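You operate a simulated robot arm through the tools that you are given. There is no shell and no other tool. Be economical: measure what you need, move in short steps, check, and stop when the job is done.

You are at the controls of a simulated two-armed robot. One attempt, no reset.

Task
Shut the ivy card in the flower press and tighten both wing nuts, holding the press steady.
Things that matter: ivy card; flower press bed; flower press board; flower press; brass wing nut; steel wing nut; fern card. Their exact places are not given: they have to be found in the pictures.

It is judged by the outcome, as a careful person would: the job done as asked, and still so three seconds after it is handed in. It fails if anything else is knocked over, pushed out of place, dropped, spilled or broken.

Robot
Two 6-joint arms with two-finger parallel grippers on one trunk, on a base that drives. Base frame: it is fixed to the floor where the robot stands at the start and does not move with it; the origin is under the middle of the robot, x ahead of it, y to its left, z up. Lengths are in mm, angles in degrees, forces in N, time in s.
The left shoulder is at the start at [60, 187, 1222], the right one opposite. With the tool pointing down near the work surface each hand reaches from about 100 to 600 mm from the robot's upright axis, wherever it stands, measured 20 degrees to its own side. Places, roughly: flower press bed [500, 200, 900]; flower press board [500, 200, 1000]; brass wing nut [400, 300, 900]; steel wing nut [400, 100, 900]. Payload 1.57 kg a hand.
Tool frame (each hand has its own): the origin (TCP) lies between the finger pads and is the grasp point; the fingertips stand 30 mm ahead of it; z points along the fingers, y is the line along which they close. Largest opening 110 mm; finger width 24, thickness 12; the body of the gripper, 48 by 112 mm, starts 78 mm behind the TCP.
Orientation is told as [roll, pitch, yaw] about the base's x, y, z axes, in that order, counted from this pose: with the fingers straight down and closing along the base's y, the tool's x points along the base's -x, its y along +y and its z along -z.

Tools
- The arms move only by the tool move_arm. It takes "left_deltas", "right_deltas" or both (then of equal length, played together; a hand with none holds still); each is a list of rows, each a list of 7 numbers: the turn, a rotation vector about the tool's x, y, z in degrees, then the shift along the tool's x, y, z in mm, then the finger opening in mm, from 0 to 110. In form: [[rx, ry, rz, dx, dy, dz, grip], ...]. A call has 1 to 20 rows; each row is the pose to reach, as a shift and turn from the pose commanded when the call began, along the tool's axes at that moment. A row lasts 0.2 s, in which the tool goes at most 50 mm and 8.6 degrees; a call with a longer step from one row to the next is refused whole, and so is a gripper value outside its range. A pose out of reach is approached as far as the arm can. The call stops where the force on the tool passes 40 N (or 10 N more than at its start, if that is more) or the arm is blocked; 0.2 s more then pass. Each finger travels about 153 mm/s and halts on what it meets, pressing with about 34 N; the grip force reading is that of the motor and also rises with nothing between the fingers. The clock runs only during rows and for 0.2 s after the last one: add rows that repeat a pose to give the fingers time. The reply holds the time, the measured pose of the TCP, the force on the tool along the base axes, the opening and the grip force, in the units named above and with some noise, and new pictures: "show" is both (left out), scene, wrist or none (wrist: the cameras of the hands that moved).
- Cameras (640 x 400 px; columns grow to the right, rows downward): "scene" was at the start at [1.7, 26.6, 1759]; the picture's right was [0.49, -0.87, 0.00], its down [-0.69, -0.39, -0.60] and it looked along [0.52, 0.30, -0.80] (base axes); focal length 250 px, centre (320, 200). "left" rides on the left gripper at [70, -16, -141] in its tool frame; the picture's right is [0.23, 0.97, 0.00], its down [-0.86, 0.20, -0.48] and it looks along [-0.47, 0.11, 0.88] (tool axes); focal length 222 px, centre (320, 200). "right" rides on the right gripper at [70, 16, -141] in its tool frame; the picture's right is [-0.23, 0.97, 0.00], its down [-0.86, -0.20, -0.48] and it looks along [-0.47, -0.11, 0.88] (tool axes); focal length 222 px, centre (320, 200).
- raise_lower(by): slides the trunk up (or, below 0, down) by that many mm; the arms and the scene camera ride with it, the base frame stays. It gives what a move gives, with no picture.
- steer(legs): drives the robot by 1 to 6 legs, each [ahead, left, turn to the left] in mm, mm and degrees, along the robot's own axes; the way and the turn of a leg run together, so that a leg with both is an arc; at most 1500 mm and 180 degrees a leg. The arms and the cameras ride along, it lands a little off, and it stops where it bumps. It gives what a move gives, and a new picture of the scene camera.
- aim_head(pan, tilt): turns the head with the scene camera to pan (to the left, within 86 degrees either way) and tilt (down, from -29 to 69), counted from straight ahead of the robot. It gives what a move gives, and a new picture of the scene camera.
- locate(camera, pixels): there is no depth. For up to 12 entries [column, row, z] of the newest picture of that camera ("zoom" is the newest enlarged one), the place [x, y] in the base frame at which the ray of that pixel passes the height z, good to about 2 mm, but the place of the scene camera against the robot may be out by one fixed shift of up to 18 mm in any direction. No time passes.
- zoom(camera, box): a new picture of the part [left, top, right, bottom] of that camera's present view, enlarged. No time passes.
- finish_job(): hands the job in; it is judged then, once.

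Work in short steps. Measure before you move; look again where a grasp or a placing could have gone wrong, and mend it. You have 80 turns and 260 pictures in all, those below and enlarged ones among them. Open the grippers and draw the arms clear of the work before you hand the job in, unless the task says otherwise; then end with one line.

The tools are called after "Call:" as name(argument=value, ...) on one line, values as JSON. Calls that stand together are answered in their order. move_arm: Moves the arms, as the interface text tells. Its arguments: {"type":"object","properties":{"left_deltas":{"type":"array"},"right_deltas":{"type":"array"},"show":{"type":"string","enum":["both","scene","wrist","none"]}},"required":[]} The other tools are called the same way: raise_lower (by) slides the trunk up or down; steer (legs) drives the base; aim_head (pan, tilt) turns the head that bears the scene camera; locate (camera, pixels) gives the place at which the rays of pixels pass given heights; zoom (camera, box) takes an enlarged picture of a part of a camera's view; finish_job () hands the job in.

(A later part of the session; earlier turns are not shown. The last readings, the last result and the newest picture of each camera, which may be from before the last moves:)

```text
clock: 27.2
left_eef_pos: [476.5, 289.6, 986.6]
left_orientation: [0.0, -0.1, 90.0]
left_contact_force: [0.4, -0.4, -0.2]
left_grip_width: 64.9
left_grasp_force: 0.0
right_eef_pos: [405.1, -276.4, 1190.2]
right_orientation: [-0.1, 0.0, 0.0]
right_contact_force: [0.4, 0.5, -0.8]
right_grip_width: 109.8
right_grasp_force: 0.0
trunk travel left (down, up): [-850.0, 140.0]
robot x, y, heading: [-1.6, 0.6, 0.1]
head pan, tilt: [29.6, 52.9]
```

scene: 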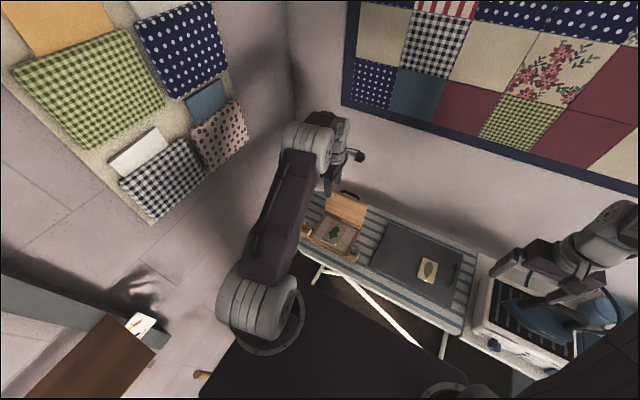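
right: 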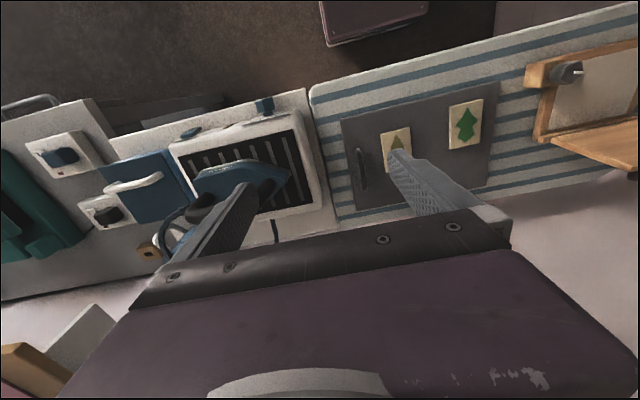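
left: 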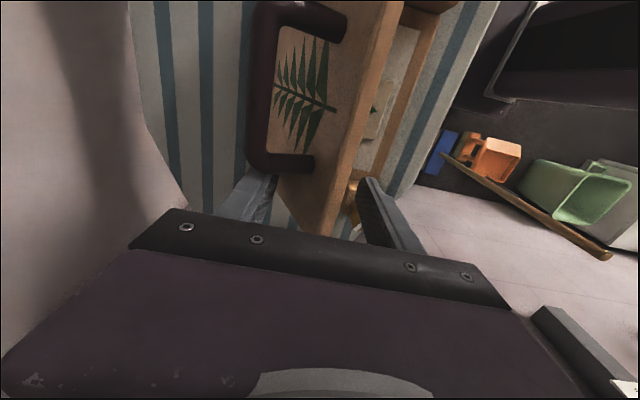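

The board now leans on the front finger (its fern-painted back showing). I open gradually to 110 while lowering 28 mm, so the front finger eases it down.

Call:
move_arm(left_deltas=[[0, 0, 0, 0, 0, 4, 72], [0, 0, 0, 0, 0, 9, 80], [0, 0, 0, 0, 0, 14, 88], [0, 0, 0, 0, 0, 19, 96], [0, 0, 0, 0, 0, 24, 104], [0, 0, 0, 0, 0, 28, 110], [0, 0, 0, 0, 0, 28, 110]])

Call:
zoom(camera="scene", box=[270, 120, 430, 270])

```text
clock: 28.8
left_eef_pos: [477.7, 288.6, 958.1]
left_orientation: [0.0, -0.1, 90.0]
left_contact_force: [0.5, 0.4, -0.1]
left_grip_width: 110.0
left_grasp_force: 0.0
right_eef_pos: [406.8, -276.2, 1191.5]
right_orientation: [0.0, 0.0, -0.1]
right_contact_force: [-0.5, 0.1, -0.5]
right_grip_width: 109.9
right_grasp_force: 0.1
trunk travel left (down, up): [-850.0, 140.0]
robot x, y, heading: [0.7, 0.7, -0.0]
head pan, tilt: [29.6, 52.9]
```

scene: 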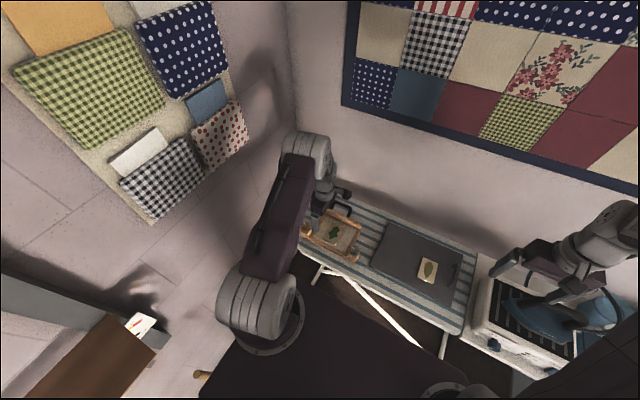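
left: 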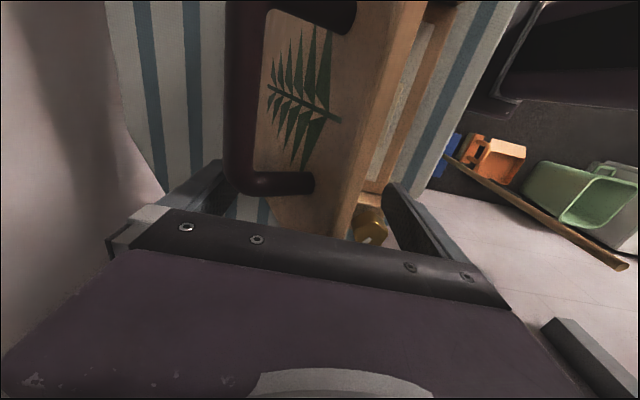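

```text
2.67 times, centred on (350, 195) of scene
```

zoom: 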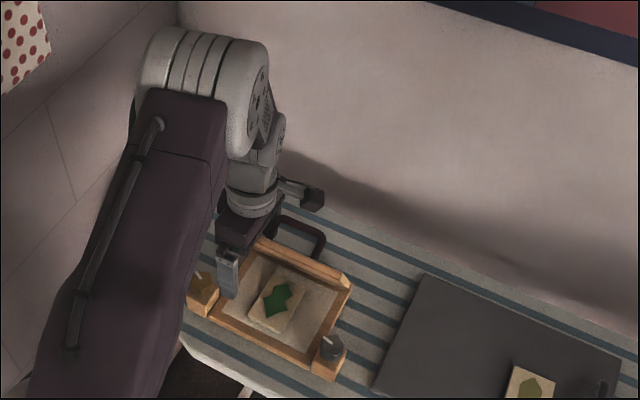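

The hinge holds the board where it is put (it hasn't fallen onto the front finger), so the back finger must push it. I shift 5 mm in +y to clear the handle and pull 35 mm toward the robot.

Call:
move_arm(left_deltas=[[0, 0, 0, -5, 0, 0, 110], [0, 0, 0, -5, 7, 0, 110], [0, 0, 0, -5, 14, 0, 110], [0, 0, 0, -5, 21, 0, 110], [0, 0, 0, -5, 28, 0, 110], [0, 0, 0, -5, 35, 0, 110]])

Call:
zoom(camera="scene", box=[270, 120, 430, 270])

```text
clock: 30.2
left_eef_pos: [441.5, 294.9, 957.7]
left_orientation: [0.1, -0.2, 90.0]
left_contact_force: [0.0, -0.6, -0.3]
left_grip_width: 110.0
left_grasp_force: 0.0
right_eef_pos: [405.6, -275.9, 1190.9]
right_orientation: [0.0, 0.0, -0.1]
right_contact_force: [-0.6, -0.3, 0.2]
right_grip_width: 109.9
right_grasp_force: 0.0
trunk travel left (down, up): [-850.0, 140.0]
robot x, y, heading: [-0.1, -1.1, 0.2]
head pan, tilt: [29.6, 52.9]
```

scene: 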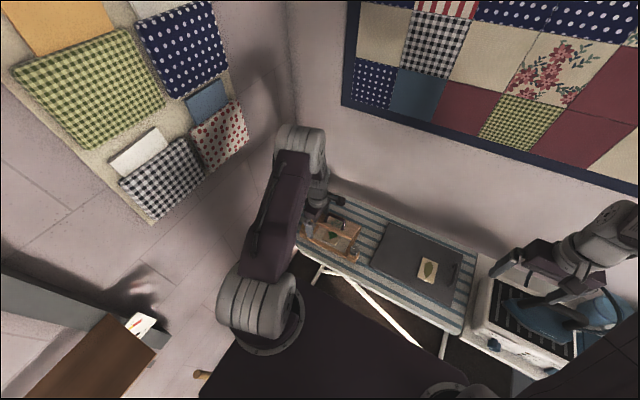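
left: 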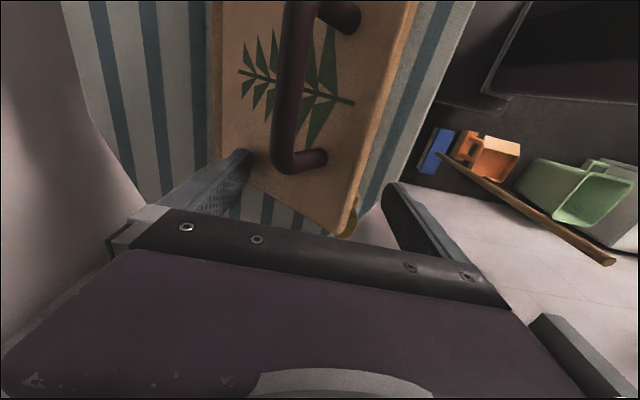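

```text
2.67 times, centred on (350, 195) of scene
```

zoom: 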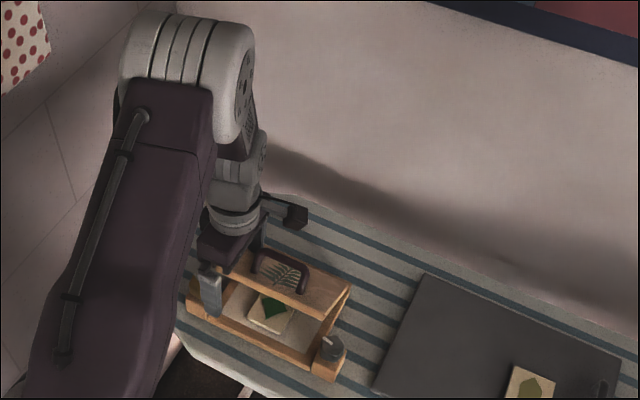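

The board follows, now about 40° up. I continue 30 mm further.

Call:
move_arm(left_deltas=[[0, 0, 0, 0, 7, 0, 110], [0, 0, 0, 0, 14, 0, 110], [0, 0, 0, 0, 21, 0, 110], [0, 0, 0, 0, 28, 0, 110], [0, 0, 0, 0, 35, 0, 110]])

Call:
zoom(camera="scene", box=[270, 120, 430, 270])

```text
clock: 31.4
left_eef_pos: [407.9, 294.4, 957.3]
left_orientation: [0.0, 0.0, 90.0]
left_contact_force: [0.2, -0.2, 0.6]
left_grip_width: 110.0
left_grasp_force: 0.0
right_eef_pos: [406.4, -277.0, 1191.1]
right_orientation: [-0.1, 0.0, 0.0]
right_contact_force: [0.2, 0.2, 0.3]
right_grip_width: 110.1
right_grasp_force: 0.0
trunk travel left (down, up): [-850.0, 140.0]
robot x, y, heading: [-0.2, -4.1, 0.1]
head pan, tilt: [29.6, 52.9]
```

scene: 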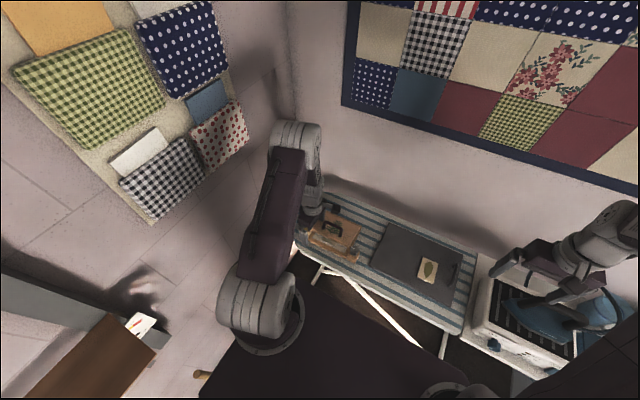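
left: 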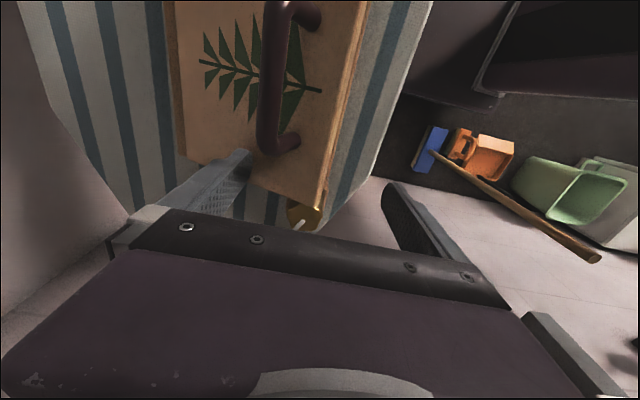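

```text
2.67 times, centred on (350, 195) of scene
```

zoom: 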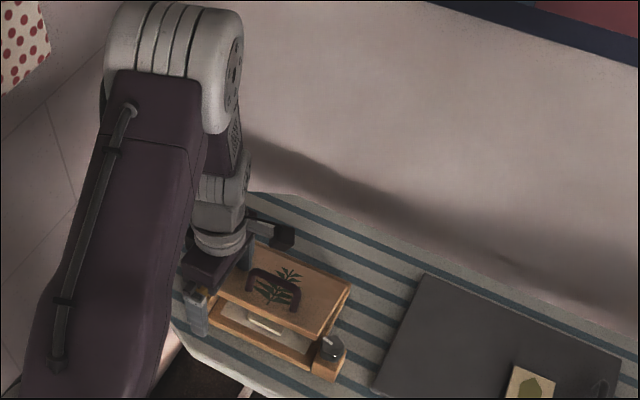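

About 25° left. I raise the hand, close the fingers and hover over the board near (440,293) ready to press it down.

Call:
move_arm(left_deltas=[[0, 0, 0, 0, 0, -30, 110], [0, 0, 0, 0, 0, -60, 110], [0, 0, 0, 0, -15, -60, 60], [0, 0, 0, 0, -32, -60, 20], [0, 0, 0, 0, -32, -60, 0], [0, 0, 0, 0, -32, -60, 0]])

Call:
zoom(camera="scene", box=[270, 120, 430, 270])

```text
clock: 32.8
left_eef_pos: [439.8, 294.0, 1018.1]
left_orientation: [0.0, 0.0, 90.0]
left_contact_force: [-0.5, 0.4, 0.7]
left_grip_width: 0.0
left_grasp_force: 21.6
right_eef_pos: [406.4, -276.5, 1190.5]
right_orientation: [0.0, 0.0, 0.0]
right_contact_force: [0.9, 0.6, -0.2]
right_grip_width: 109.5
right_grasp_force: 0.1
trunk travel left (down, up): [-850.0, 140.0]
robot x, y, heading: [-3.1, -2.9, -0.2]
head pan, tilt: [29.6, 52.9]
```

scene: 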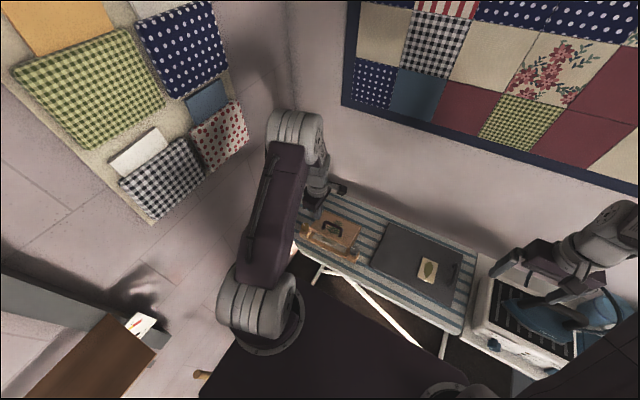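
left: 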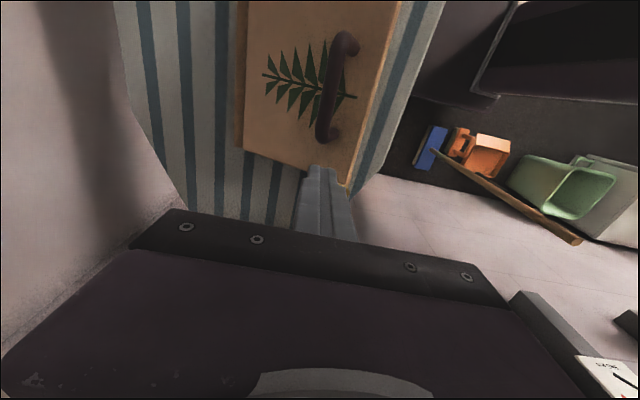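

```text
2.67 times, centred on (350, 195) of scene
```

zoom: 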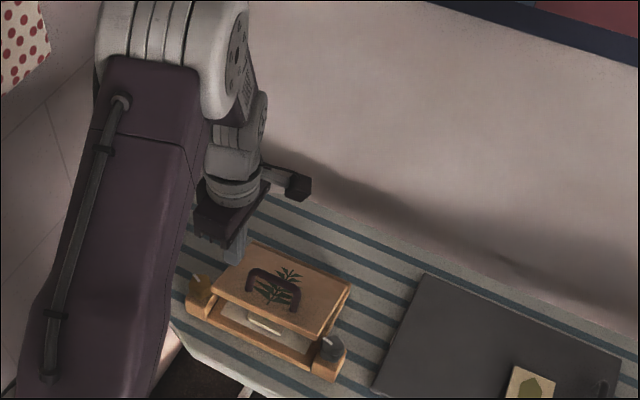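

Tips hover over the board just beside the handle. I press down steadily about 70 mm.

Call:
move_arm(left_deltas=[[0, 0, 0, 5, 0, 12, 0], [0, 0, 0, 5, 0, 24, 0], [0, 0, 0, 5, 0, 34, 0], [0, 0, 0, 5, 0, 42, 0], [0, 0, 0, 5, 0, 50, 0], [0, 0, 0, 5, 0, 57, 0], [0, 0, 0, 5, 0, 64, 0], [0, 0, 0, 5, 0, 70, 0]])

Call:
zoom(camera="scene", box=[270, 120, 430, 270])

```text
clock: 34.6
left_eef_pos: [439.9, 289.4, 946.8]
left_orientation: [0.0, 0.1, 90.1]
left_contact_force: [-0.4, -0.4, -0.6]
left_grip_width: 0.0
left_grasp_force: 21.5
right_eef_pos: [407.2, -276.6, 1190.5]
right_orientation: [0.0, 0.0, 0.0]
right_contact_force: [0.5, 0.4, 0.1]
right_grip_width: 110.0
right_grasp_force: 0.0
trunk travel left (down, up): [-850.0, 140.0]
robot x, y, heading: [-1.0, -0.5, -0.1]
head pan, tilt: [29.6, 52.9]
```

scene: 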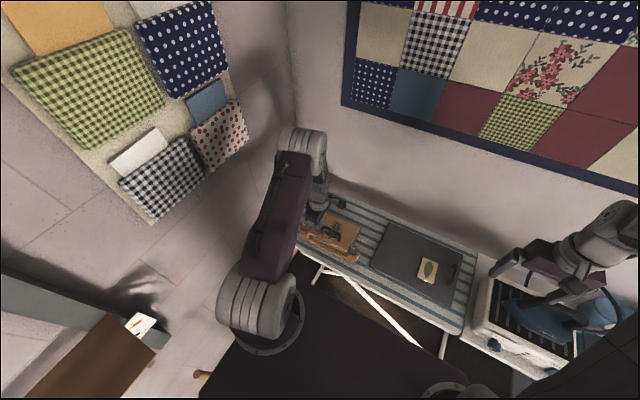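
left: 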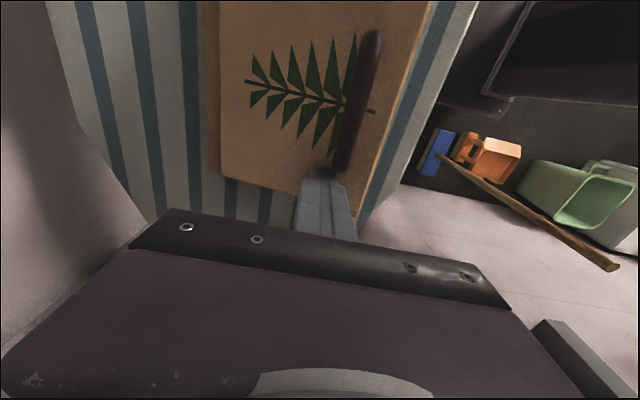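

```text
2.67 times, centred on (350, 195) of scene
```

zoom: 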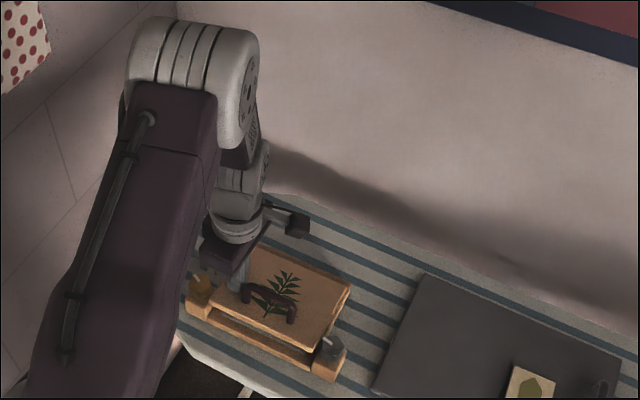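

Board nearly closed. I keep pressing in small steps until it seats.

Call:
move_arm(left_deltas=[[0, 0, 0, 0, 0, 5, 0], [0, 0, 0, 0, 0, 10, 0], [0, 0, 0, 0, 0, 14, 0], [0, 0, 0, 0, 0, 17, 0], [0, 0, 0, 0, 0, 20, 0], [0, 0, 0, 0, 0, 23, 0], [0, 0, 0, 0, 0, 26, 0]])

Call:
zoom(camera="scene", box=[270, 120, 430, 270])

```text
clock: 36.1
left_eef_pos: [439.6, 289.2, 928.5]
left_orientation: [-0.5, -0.2, 90.1]
left_contact_force: [-8.4, 0.3, 29.8]
left_grip_width: 0.3
left_grasp_force: 21.2
right_eef_pos: [401.4, -277.3, 1192.2]
right_orientation: [0.2, -0.2, 0.0]
right_contact_force: [-0.1, 0.1, -0.2]
right_grip_width: 110.1
right_grasp_force: 0.1
trunk travel left (down, up): [-850.0, 140.0]
robot x, y, heading: [-2.9, -0.2, 0.4]
head pan, tilt: [29.6, 52.9]
stopped in row 7 (left hand): the force on the tool passed its limit (the readings are from after the stop); the commanded pose is now the measured one
```

scene: 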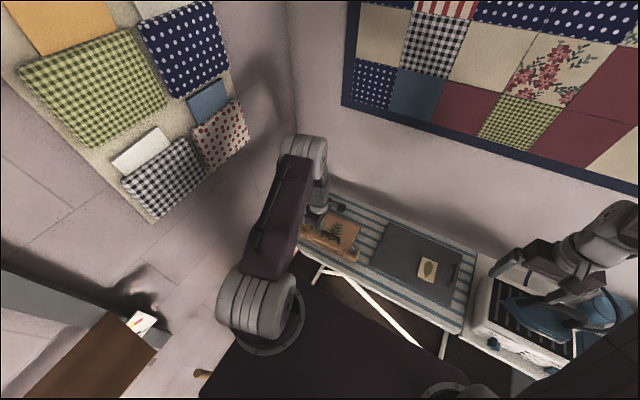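
left: 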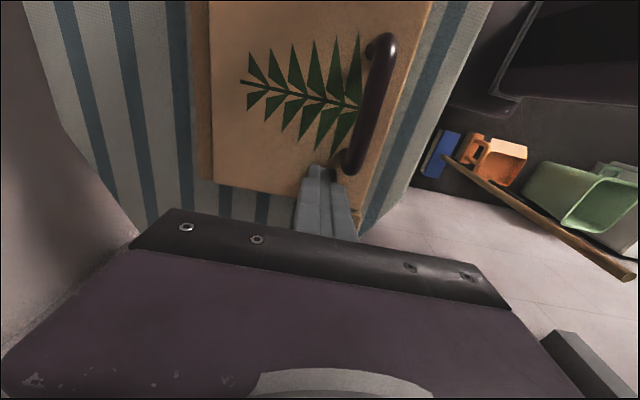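

```text
2.67 times, centred on (350, 195) of scene
```

zoom: 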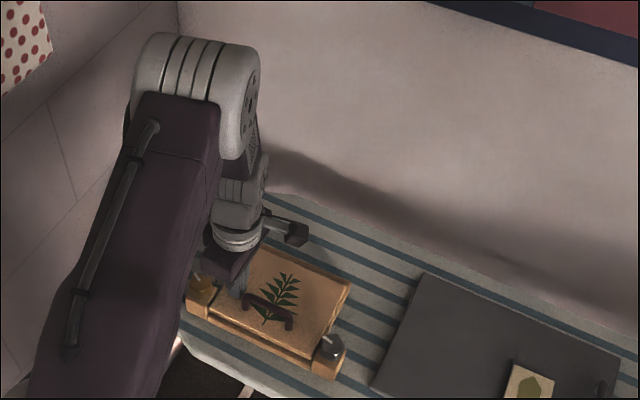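

The board is shut (tip at ≈898, force rising). Now I raise the left hand to study the handle and nuts from above.

Call:
move_arm(left_deltas=[[0, 0, 0, 0, 0, -30, 0], [0, 0, 0, 0, 0, -70, 0], [0, 0, 0, 20, 0, -110, 20], [0, 0, 0, 50, 10, -120, 50], [0, 0, 0, 52, 10, -120, 60], [0, 0, 0, 52, 10, -120, 60]])

Call:
zoom(camera="scene", box=[280, 180, 400, 270])

Call:
zoom(camera="left", box=[200, 0, 480, 240])

```text
clock: 37.5
left_eef_pos: [431.3, 238.3, 1044.9]
left_orientation: [-0.4, -0.2, 90.0]
left_contact_force: [-0.6, -0.5, -0.8]
left_grip_width: 60.0
left_grasp_force: 0.1
right_eef_pos: [405.6, -276.4, 1190.9]
right_orientation: [0.1, 0.0, 0.0]
right_contact_force: [0.2, -0.1, -0.5]
right_grip_width: 110.0
right_grasp_force: 0.1
trunk travel left (down, up): [-850.0, 140.0]
robot x, y, heading: [-1.9, 0.7, 0.2]
head pan, tilt: [29.6, 52.9]
```

scene: 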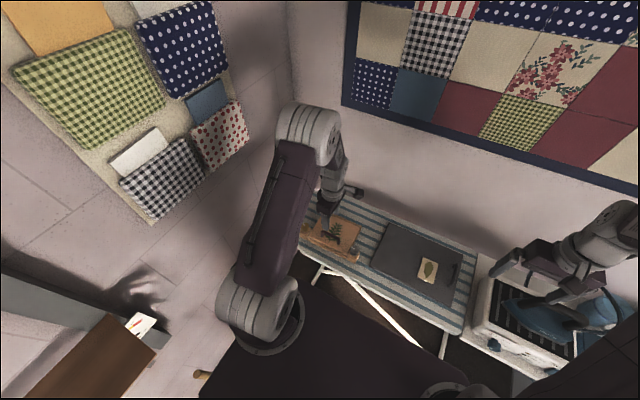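
left: 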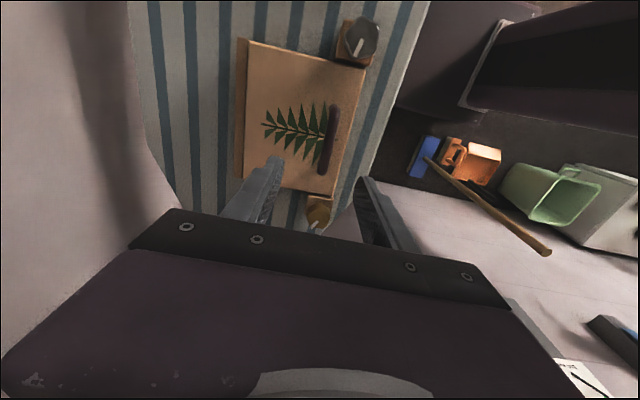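

```text
4.44 times, centred on (340, 225) of scene
```

zoom: 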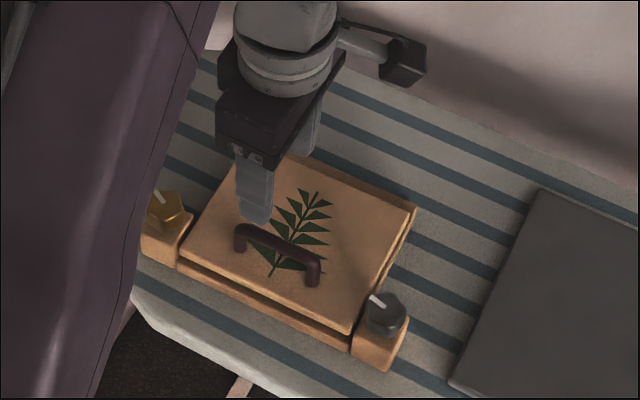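

```text
1.67 times, centred on (340, 120) of left
```

zoom: 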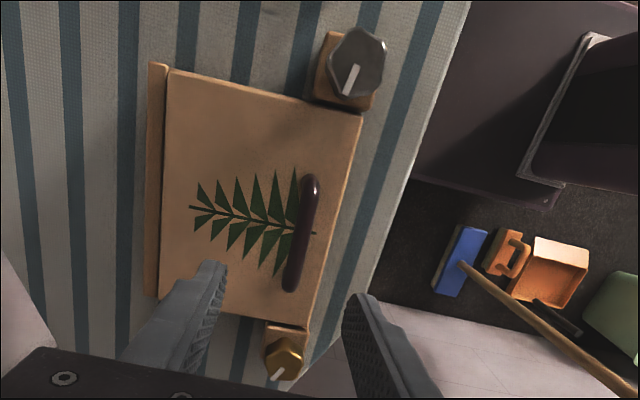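

Nuts are hexagonal knobs with a white pointer. I locate the handle bar ends and nut centres/pointers.

Call:
locate(camera="zoom", pixels=[[311, 182, 935], [292, 285, 935], [311, 182, 925], [292, 285, 925], [355, 62, 925], [284, 355, 925], [172, 72, 905], [362, 118, 905], [160, 295, 905], [302, 340, 900]])

Call:
zoom(camera="left", box=[300, 0, 420, 75])

Call:
zoom(camera="left", box=[260, 170, 380, 245])

```text
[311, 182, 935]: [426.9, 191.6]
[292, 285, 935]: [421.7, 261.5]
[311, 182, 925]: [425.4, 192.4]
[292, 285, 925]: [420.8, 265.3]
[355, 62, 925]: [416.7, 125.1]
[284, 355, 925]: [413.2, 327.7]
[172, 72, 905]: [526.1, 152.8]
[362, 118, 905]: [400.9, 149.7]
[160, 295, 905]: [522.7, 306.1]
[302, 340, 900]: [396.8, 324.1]
```

```text
5.33 times, centred on (360, 38) of left
```

zoom: 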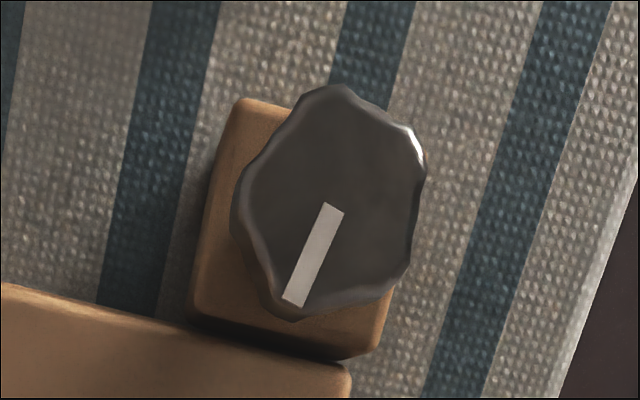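

```text
5.33 times, centred on (320, 208) of left
```

zoom: 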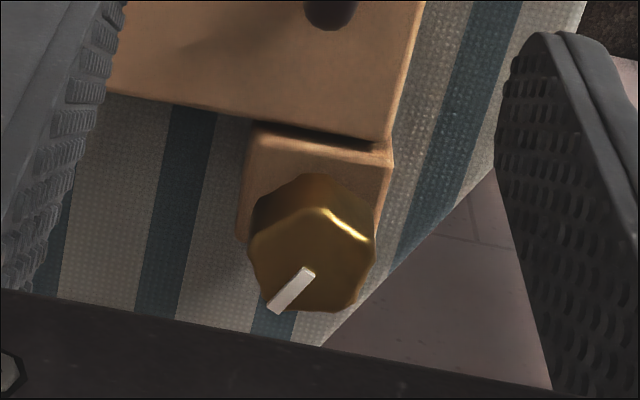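

Handle bar is at x≈424, y 192–262. Plan: right hand grips the handle while the left turns the brass nut; then swap. I move the left over the brass nut, turning back to yaw 0, while the right turns to yaw 90.

Call:
move_arm(left_deltas=[[0, 0, 8, -12, 2, -5, 80], [0, 0, 16, -24, 4, -10, 80], [0, 0, 24, -36, 6, -10, 80], [0, 0, 32, -48, 8, -10, 80], [0, 0, 40, -60, 10, -10, 80], [0, 0, 48, -72, 12, -10, 80], [0, 0, 56, -84, 14, -10, 80], [0, 0, 64, -96, 15, -10, 80], [0, 0, 72, -96, 15, -10, 80], [0, 0, 80, -96, 15, -10, 80], [0, 0, 88, -96, 15, -10, 80], [0, 0, 90, -96, 15, -10, 80]], right_deltas=[[0, 0, -8, 0, 15, 0, 60], [0, 0, -16, 0, 30, 0, 60], [0, 0, -24, 0, 45, 0, 60], [0, 0, -32, 0, 60, 0, 60], [0, 0, -40, 0, 75, 0, 60], [0, 0, -48, 0, 90, 0, 60], [0, 0, -56, 0, 105, 0, 60], [0, 0, -64, 0, 120, 0, 60], [0, 0, -72, 0, 135, 0, 60], [0, 0, -80, 0, 150, 0, 60], [0, 0, -88, 0, 165, 0, 60], [0, 0, -90, 0, 180, 0, 60]])

```text
clock: 40.1
left_eef_pos: [417.3, 334.8, 1055.5]
left_orientation: [0.1, -0.4, 0.0]
left_contact_force: [0.7, -0.7, -1.2]
left_grip_width: 80.2
left_grasp_force: 0.0
right_eef_pos: [406.8, -95.2, 1191.9]
right_orientation: [0.0, -0.1, 90.2]
right_contact_force: [-1.1, 0.4, 0.0]
right_grip_width: 60.0
right_grasp_force: 0.1
trunk travel left (down, up): [-850.0, 140.0]
robot x, y, heading: [2.0, 1.6, 0.1]
head pan, tilt: [29.6, 52.9]
```

scene: 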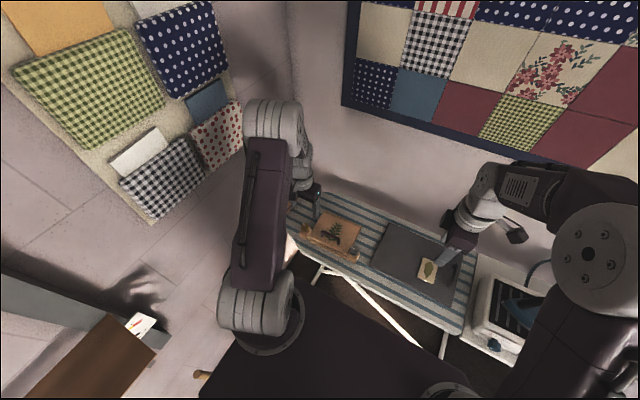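
right: 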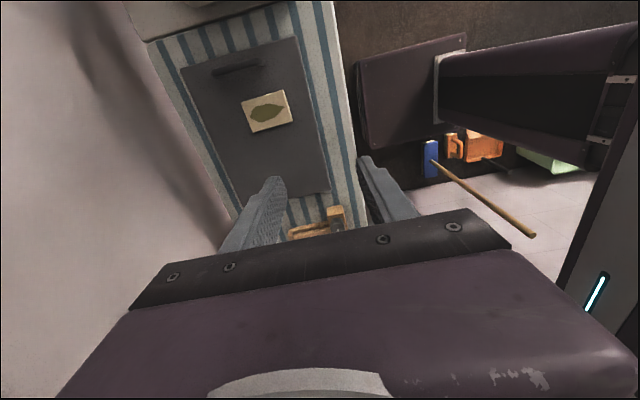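
left: 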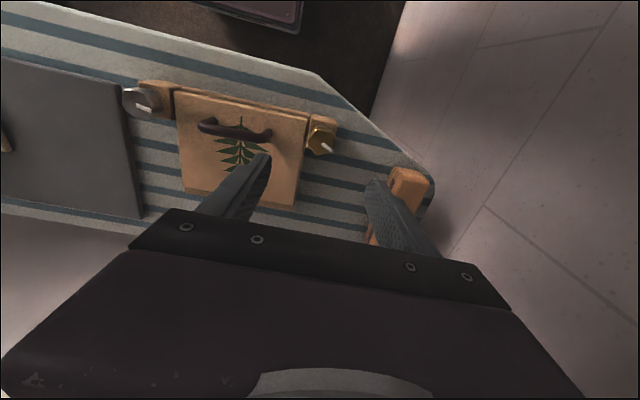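

I zoom the left view for nut and handle, and bring the right hand over the handle.

Call:
zoom(camera="left", box=[100, 60, 420, 230])

Call:
locate(camera="left", pixels=[[203, 122, 938], [268, 132, 938], [322, 139, 930], [322, 139, 920], [140, 100, 930], [310, 135, 925], [334, 143, 925]])

Call:
move_arm(right_deltas=[[0, 0, 0, -30, -2, 0, 60], [0, 0, 0, -70, -4, 0, 60], [0, 0, 0, -115, -8, 0, 60], [0, 0, 0, -160, -10, 0, 60], [0, 0, 0, -205, -14, 0, 60], [0, 0, 0, -250, -17, 0, 60], [0, 0, 0, -295, -17, 20, 60], [0, 0, 0, -322, -17, 50, 60], [0, 0, 0, -322, -17, 90, 60], [0, 0, 0, -322, -17, 130, 60], [0, 0, 0, -322, -17, 130, 60]])

```text
2.00 times, centred on (260, 145) of left
```

zoom: 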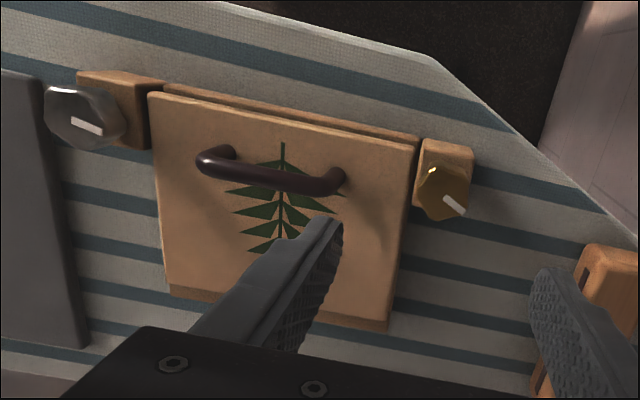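

```text
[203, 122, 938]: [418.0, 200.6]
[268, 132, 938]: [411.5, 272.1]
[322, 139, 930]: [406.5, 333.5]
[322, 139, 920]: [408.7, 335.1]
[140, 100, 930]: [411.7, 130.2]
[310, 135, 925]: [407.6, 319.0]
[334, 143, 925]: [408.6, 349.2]
```

```text
clock: 42.5
left_eef_pos: [416.8, 334.3, 1054.2]
left_orientation: [0.0, -0.4, 0.0]
left_contact_force: [0.1, 0.3, -0.3]
left_grip_width: 80.2
left_grasp_force: 0.0
right_eef_pos: [417.6, 219.3, 1060.5]
right_orientation: [0.0, 0.0, 90.0]
right_contact_force: [0.3, 0.8, 0.8]
right_grip_width: 60.0
right_grasp_force: 0.1
right hand out of reach, approached as far as the arm can: row 8, 9, 10, 11
trunk travel left (down, up): [-850.0, 140.0]
robot x, y, heading: [0.7, 0.6, 0.1]
head pan, tilt: [29.6, 52.9]
```

scene: 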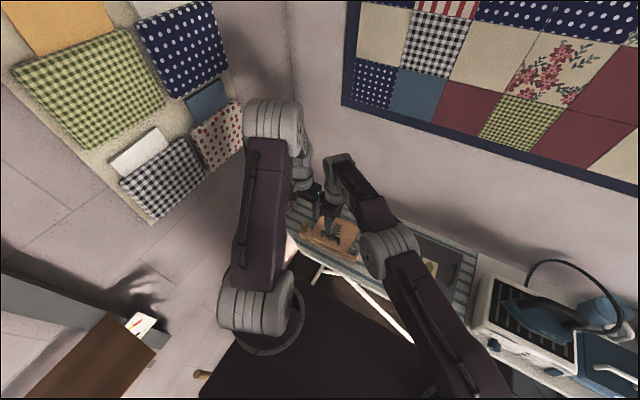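
right: 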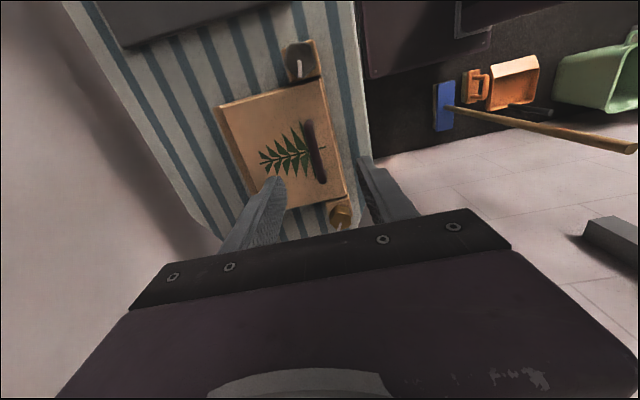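

The right arm nearly reaches its limit there, so I'll shift the base a little left. First I cross-check handle and nuts with the right view at two heights each.

Call:
locate(camera="right", pixels=[[308, 124, 938], [322, 180, 938], [308, 124, 915], [322, 180, 915], [341, 214, 930], [341, 214, 910], [302, 62, 930], [302, 62, 910]])

Call:
locate(camera="left", pixels=[[203, 122, 915], [268, 132, 915], [322, 139, 910], [140, 100, 910]])

Call:
zoom(camera="right", box=[200, 20, 400, 240])

Call:
steer(legs=[[0, 90, 0]])

```text
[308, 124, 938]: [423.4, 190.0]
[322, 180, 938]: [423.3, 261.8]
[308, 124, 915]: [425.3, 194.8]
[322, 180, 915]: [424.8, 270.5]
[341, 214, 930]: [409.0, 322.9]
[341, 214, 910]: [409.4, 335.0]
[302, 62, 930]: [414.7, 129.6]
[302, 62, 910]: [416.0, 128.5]
```

```text
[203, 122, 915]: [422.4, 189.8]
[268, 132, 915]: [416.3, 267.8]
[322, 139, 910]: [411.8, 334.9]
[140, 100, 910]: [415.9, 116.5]
```

```text
1.82 times, centred on (300, 130) of right
```

zoom: 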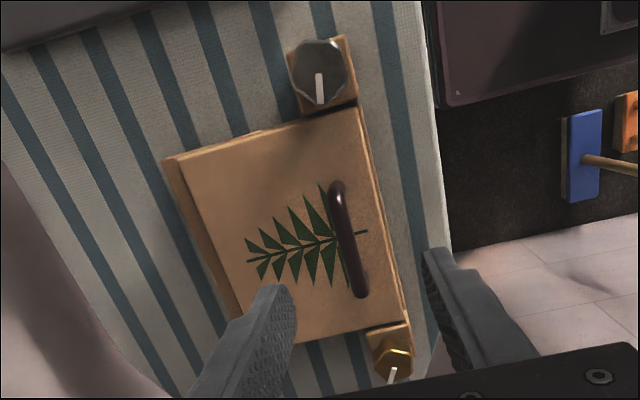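

```text
clock: 43.6
left_eef_pos: [415.4, 419.4, 1056.6]
left_orientation: [0.3, -0.4, -0.1]
left_contact_force: [0.3, -0.4, 0.0]
left_grip_width: 80.1
left_grasp_force: 0.1
right_eef_pos: [417.7, 304.6, 1062.2]
right_orientation: [-0.1, -0.2, 90.0]
right_contact_force: [-0.6, -0.2, 1.2]
right_grip_width: 59.9
right_grasp_force: 0.0
trunk travel left (down, up): [-850.0, 140.0]
robot x, y, heading: [2.9, 88.2, -0.1]
head pan, tilt: [29.6, 52.9]
```

scene: 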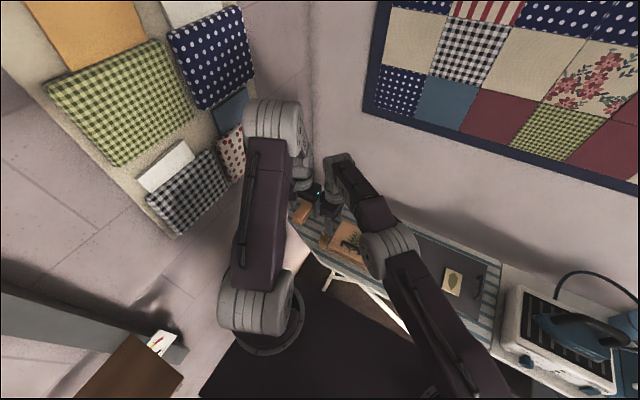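

Triangulated: handle bar centre ≈(422,231), z≈921; brass ≈(411,335), top ≈912–920. I bring both hands back into place over these, right at z≈990.

Call:
move_arm(right_deltas=[[0, 0, 0, 25, -1, 0, 60], [0, 0, 0, 50, -3, 10, 60], [0, 0, 0, 74, -4, 30, 60], [0, 0, 0, 74, -4, 60, 60], [0, 0, 0, 74, -4, 75, 60], [0, 0, 0, 74, -4, 75, 60]], left_deltas=[[0, 0, 0, 1, -20, 0, 80], [0, 0, 0, 2, -40, 0, 80], [0, 0, 0, 4, -60, 0, 80], [0, 0, 0, 4, -84, 0, 80], [0, 0, 0, 4, -84, 0, 80], [0, 0, 0, 4, -84, 0, 80]])

Call:
zoom(camera="right", box=[200, 20, 400, 240])

```text
clock: 45.0
left_eef_pos: [412.5, 338.8, 1053.6]
left_orientation: [0.1, -0.4, -0.1]
left_contact_force: [0.4, 0.3, -0.4]
left_grip_width: 80.1
left_grasp_force: 0.0
right_eef_pos: [421.0, 233.2, 985.9]
right_orientation: [-0.1, 0.0, 90.0]
right_contact_force: [-0.2, -0.9, -1.7]
right_grip_width: 60.0
right_grasp_force: 0.1
trunk travel left (down, up): [-850.0, 140.0]
robot x, y, heading: [2.9, 86.2, -0.2]
head pan, tilt: [29.6, 52.9]
```

scene: 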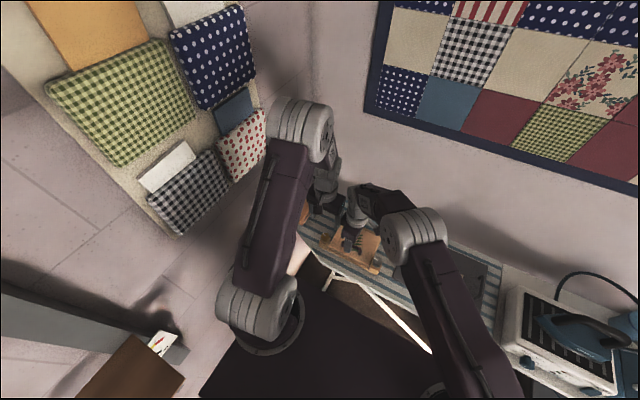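
right: 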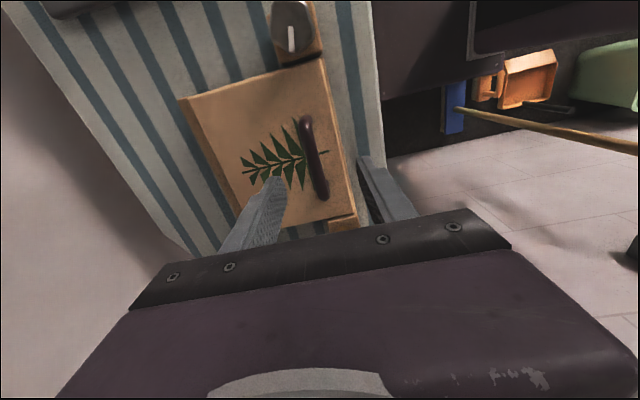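
left: 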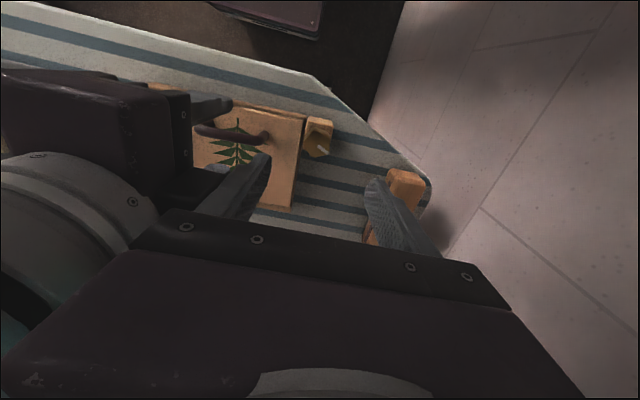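

```text
1.82 times, centred on (300, 130) of right
```

zoom: 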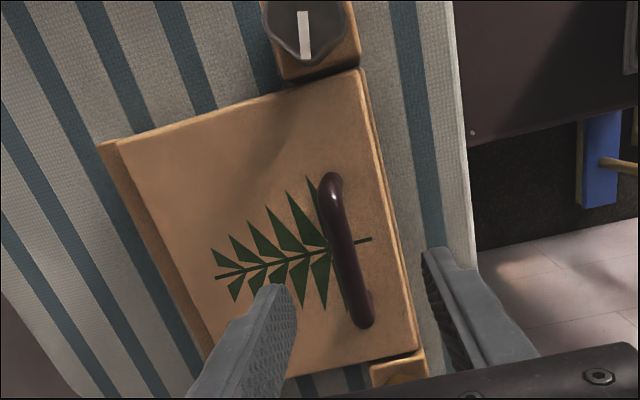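

Handle bar lies between the right fingers. I lower to z≈937 and close on it.

Call:
move_arm(right_deltas=[[0, 0, 0, 0, 0, 20, 60], [0, 0, 0, 0, 0, 38, 60], [0, 0, 0, 0, 0, 49, 60], [0, 0, 0, 0, 0, 49, 60]], show="none")

Call:
zoom(camera="right", box=[200, 20, 440, 240])

```text
clock: 46.0
left_eef_pos: [412.2, 338.3, 1054.9]
left_orientation: [0.2, -0.4, 0.0]
left_contact_force: [0.6, 0.4, 0.5]
left_grip_width: 79.9
left_grasp_force: 0.1
right_eef_pos: [419.3, 232.2, 935.9]
right_orientation: [0.0, 0.0, 89.9]
right_contact_force: [-0.9, 1.0, -0.5]
right_grip_width: 60.4
right_grasp_force: 0.0
trunk travel left (down, up): [-850.0, 140.0]
robot x, y, heading: [0.0, 85.4, -0.2]
head pan, tilt: [29.6, 52.9]
```

```text
1.82 times, centred on (320, 130) of right
```

zoom: 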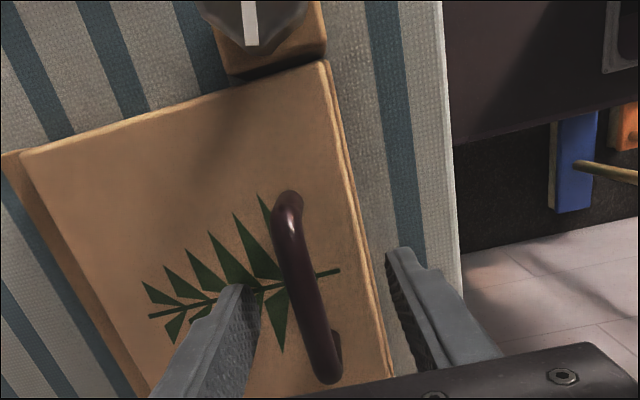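

Bar is centred between the fingers; I close gently.

Call:
move_arm(right_deltas=[[0, 0, 0, 0, 0, 0, 48], [0, 0, 0, 0, 0, 0, 36], [0, 0, 0, 0, 0, 0, 26], [0, 0, 0, 0, 0, 0, 20], [0, 0, 0, 0, 0, 0, 16]], show="wrist")

```text
clock: 47.2
left_eef_pos: [412.0, 338.2, 1055.0]
left_orientation: [0.1, -0.4, -0.1]
left_contact_force: [-0.6, 0.1, -0.2]
left_grip_width: 80.2
left_grasp_force: 0.1
right_eef_pos: [421.8, 233.1, 936.8]
right_orientation: [0.0, 0.1, 90.1]
right_contact_force: [2.3, 0.7, 0.9]
right_grip_width: 18.5
right_grasp_force: 1.5
trunk travel left (down, up): [-850.0, 140.0]
robot x, y, heading: [-0.5, 90.1, 0.1]
head pan, tilt: [29.6, 52.9]
```

right: 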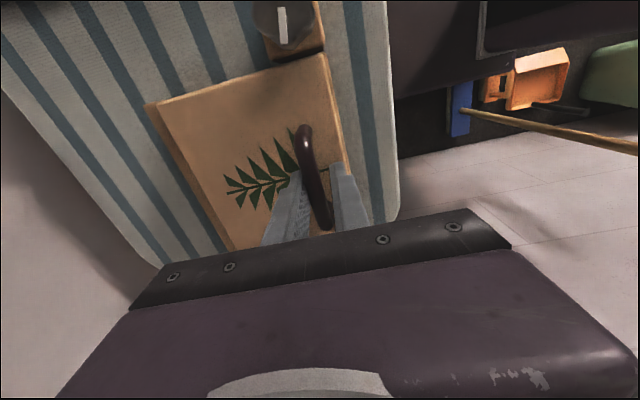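

The rear finger touches first (+2 N in x); I shift 2 mm in +x and close fully.

Call:
move_arm(right_deltas=[[0, 0, 0, 0, -2, 0, 16], [0, 0, 0, 0, -3, 0, 12], [0, 0, 0, 0, -3, 0, 8], [0, 0, 0, 0, -3, 0, 4], [0, 0, 0, 0, -3, 0, 2]], show="none")

Call:
zoom(camera="right", box=[200, 60, 400, 240])

Call:
zoom(camera="left", box=[160, 80, 400, 230])

```text
clock: 48.5
left_eef_pos: [411.6, 337.7, 1053.9]
left_orientation: [0.1, -0.4, 0.1]
left_contact_force: [0.0, 0.4, -0.8]
left_grip_width: 79.9
left_grasp_force: 0.1
right_eef_pos: [423.5, 232.8, 937.2]
right_orientation: [0.0, 0.0, 89.9]
right_contact_force: [0.0, 1.2, 0.2]
right_grip_width: 11.3
right_grasp_force: 28.9
trunk travel left (down, up): [-850.0, 140.0]
robot x, y, heading: [0.2, 86.5, -0.2]
head pan, tilt: [29.6, 52.9]
```

```text
2.22 times, centred on (300, 150) of right
```

zoom: 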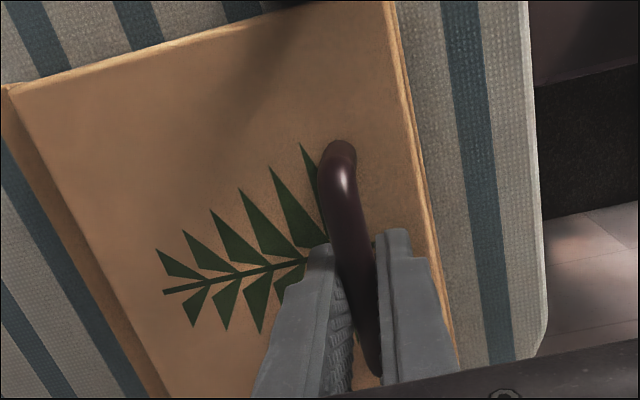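

```text
2.67 times, centred on (280, 155) of left
```

zoom: 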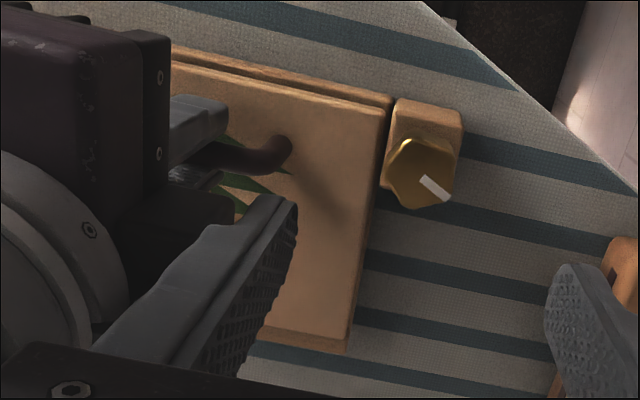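

Handle gripped at 29 N. Brass knob top in the left zoom is at (421,173); I lower the left hand above it to z≈985, opening 70, to measure finer.

Call:
locate(camera="zoom", pixels=[[421, 173, 925], [421, 173, 910], [385, 168, 925], [460, 178, 925]])

Call:
move_arm(left_deltas=[[0, 0, 0, 0, -1, 20, 70], [0, 0, 0, 0, -2, 45, 70], [0, 0, 0, 0, -2, 66, 70], [0, 0, 0, 0, -2, 66, 70]], show="wrist")

Call:
zoom(camera="left", box=[200, 80, 440, 230])

```text
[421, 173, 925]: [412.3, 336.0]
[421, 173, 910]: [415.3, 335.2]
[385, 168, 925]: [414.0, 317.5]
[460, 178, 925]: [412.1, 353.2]
```

```text
clock: 49.5
left_eef_pos: [412.8, 337.1, 987.5]
left_orientation: [0.1, -0.4, -0.1]
left_contact_force: [-0.7, 0.5, 1.2]
left_grip_width: 70.0
left_grasp_force: 0.1
right_eef_pos: [423.0, 232.5, 938.0]
right_orientation: [-0.1, 0.0, 90.0]
right_contact_force: [-1.4, 0.7, 1.0]
right_grip_width: 11.5
right_grasp_force: 28.8
trunk travel left (down, up): [-850.0, 140.0]
robot x, y, heading: [-3.1, 87.4, 0.2]
head pan, tilt: [29.6, 52.9]
```

left: 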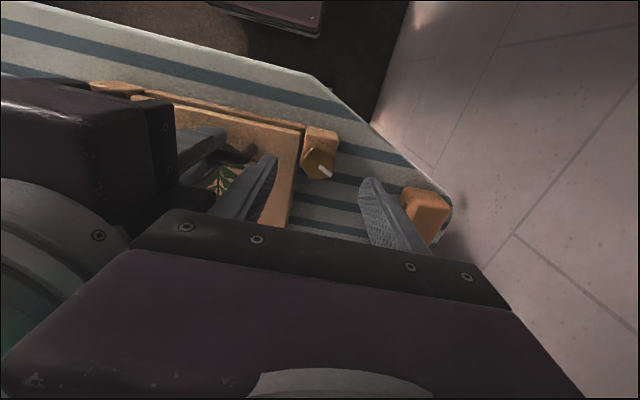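

```text
2.67 times, centred on (320, 155) of left
```

zoom: 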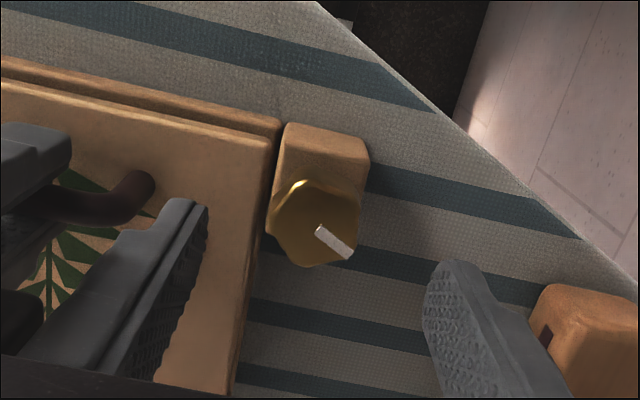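

Knob centre now at zoom (314,225). I locate it at several heights for z.

Call:
locate(camera="zoom", pixels=[[316, 224, 930], [316, 224, 920], [316, 224, 910], [269, 215, 920], [360, 228, 920], [325, 155, 895], [325, 155, 885]])

```text
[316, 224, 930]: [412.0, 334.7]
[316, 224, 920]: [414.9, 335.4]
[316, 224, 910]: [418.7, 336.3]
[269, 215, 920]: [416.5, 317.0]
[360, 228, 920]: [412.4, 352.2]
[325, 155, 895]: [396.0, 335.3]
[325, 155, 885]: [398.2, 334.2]
```

Brass centre ≈(413,335), about 36 mm across, top ≈925. I lower to z≈940 around it with opening 60.

Call:
move_arm(left_deltas=[[0, 0, 0, 0, -2, 15, 60], [0, 0, 0, 0, -2, 30, 60], [0, 0, 0, 0, -2, 40, 60], [0, 0, 0, 0, -2, 48, 60], [0, 0, 0, 0, -2, 48, 60]], show="wrist")

Call:
zoom(camera="left", box=[200, 80, 440, 230])

```text
clock: 50.6
left_eef_pos: [412.0, 334.9, 940.1]
left_orientation: [0.2, -0.4, 0.0]
left_contact_force: [0.3, 2.6, -0.2]
left_grip_width: 59.8
left_grasp_force: 0.0
right_eef_pos: [423.6, 232.8, 937.2]
right_orientation: [0.0, 0.0, 90.0]
right_contact_force: [-1.5, -0.8, -0.5]
right_grip_width: 11.8
right_grasp_force: 28.5
trunk travel left (down, up): [-850.0, 140.0]
robot x, y, heading: [-2.5, 86.4, -0.1]
head pan, tilt: [29.6, 52.9]
```

left: 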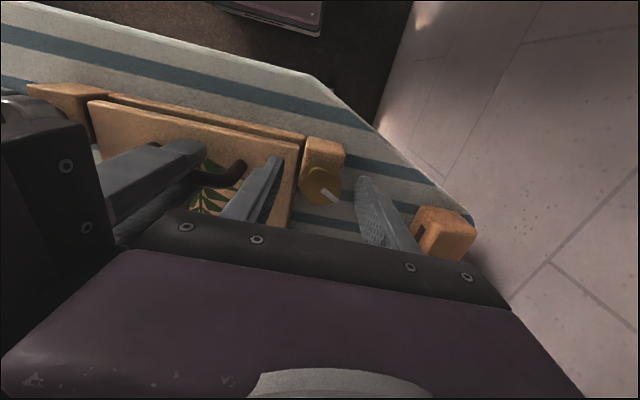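

```text
2.67 times, centred on (320, 155) of left
```

zoom: 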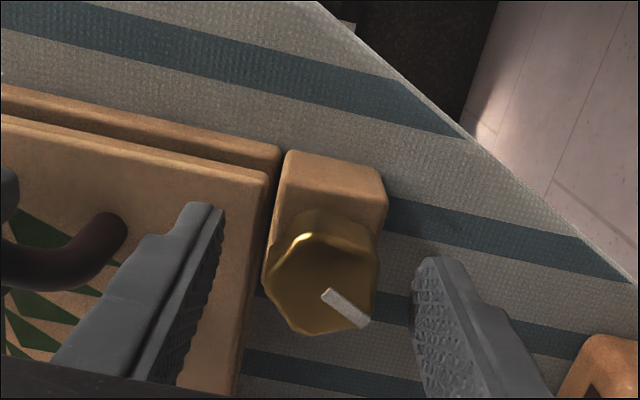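

I check the knob's place relative to the fingers.

Call:
locate(camera="zoom", pixels=[[322, 283, 930], [322, 283, 925], [322, 283, 920], [322, 283, 915], [322, 283, 910], [205, 212, 910], [432, 260, 910]])

```text
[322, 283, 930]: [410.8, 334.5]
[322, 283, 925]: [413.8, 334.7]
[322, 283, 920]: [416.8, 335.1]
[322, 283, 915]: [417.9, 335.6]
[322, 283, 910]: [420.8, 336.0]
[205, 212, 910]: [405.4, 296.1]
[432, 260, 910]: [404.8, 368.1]
```

The hand is centred on the knob (412,335), tips 18 mm below its top. I close on it.

Call:
move_arm(left_deltas=[[0, 0, 0, 0, 0, 0, 50], [0, 0, 0, 0, 0, 0, 42], [0, 0, 0, 0, 0, 0, 34], [0, 0, 0, 0, 0, 0, 26], [0, 0, 0, 0, 0, 0, 26]], show="none")

```text
clock: 51.9
left_eef_pos: [412.9, 334.2, 940.8]
left_orientation: [0.1, -0.4, 0.1]
left_contact_force: [-2.3, 12.2, 1.2]
left_grip_width: 32.6
left_grasp_force: 34.1
right_eef_pos: [423.0, 231.2, 937.2]
right_orientation: [0.0, 0.1, 90.0]
right_contact_force: [1.0, -9.5, -0.1]
right_grip_width: 11.6
right_grasp_force: 28.9
trunk travel left (down, up): [-850.0, 140.0]
robot x, y, heading: [0.9, 89.6, -0.0]
head pan, tilt: [29.6, 52.9]
```

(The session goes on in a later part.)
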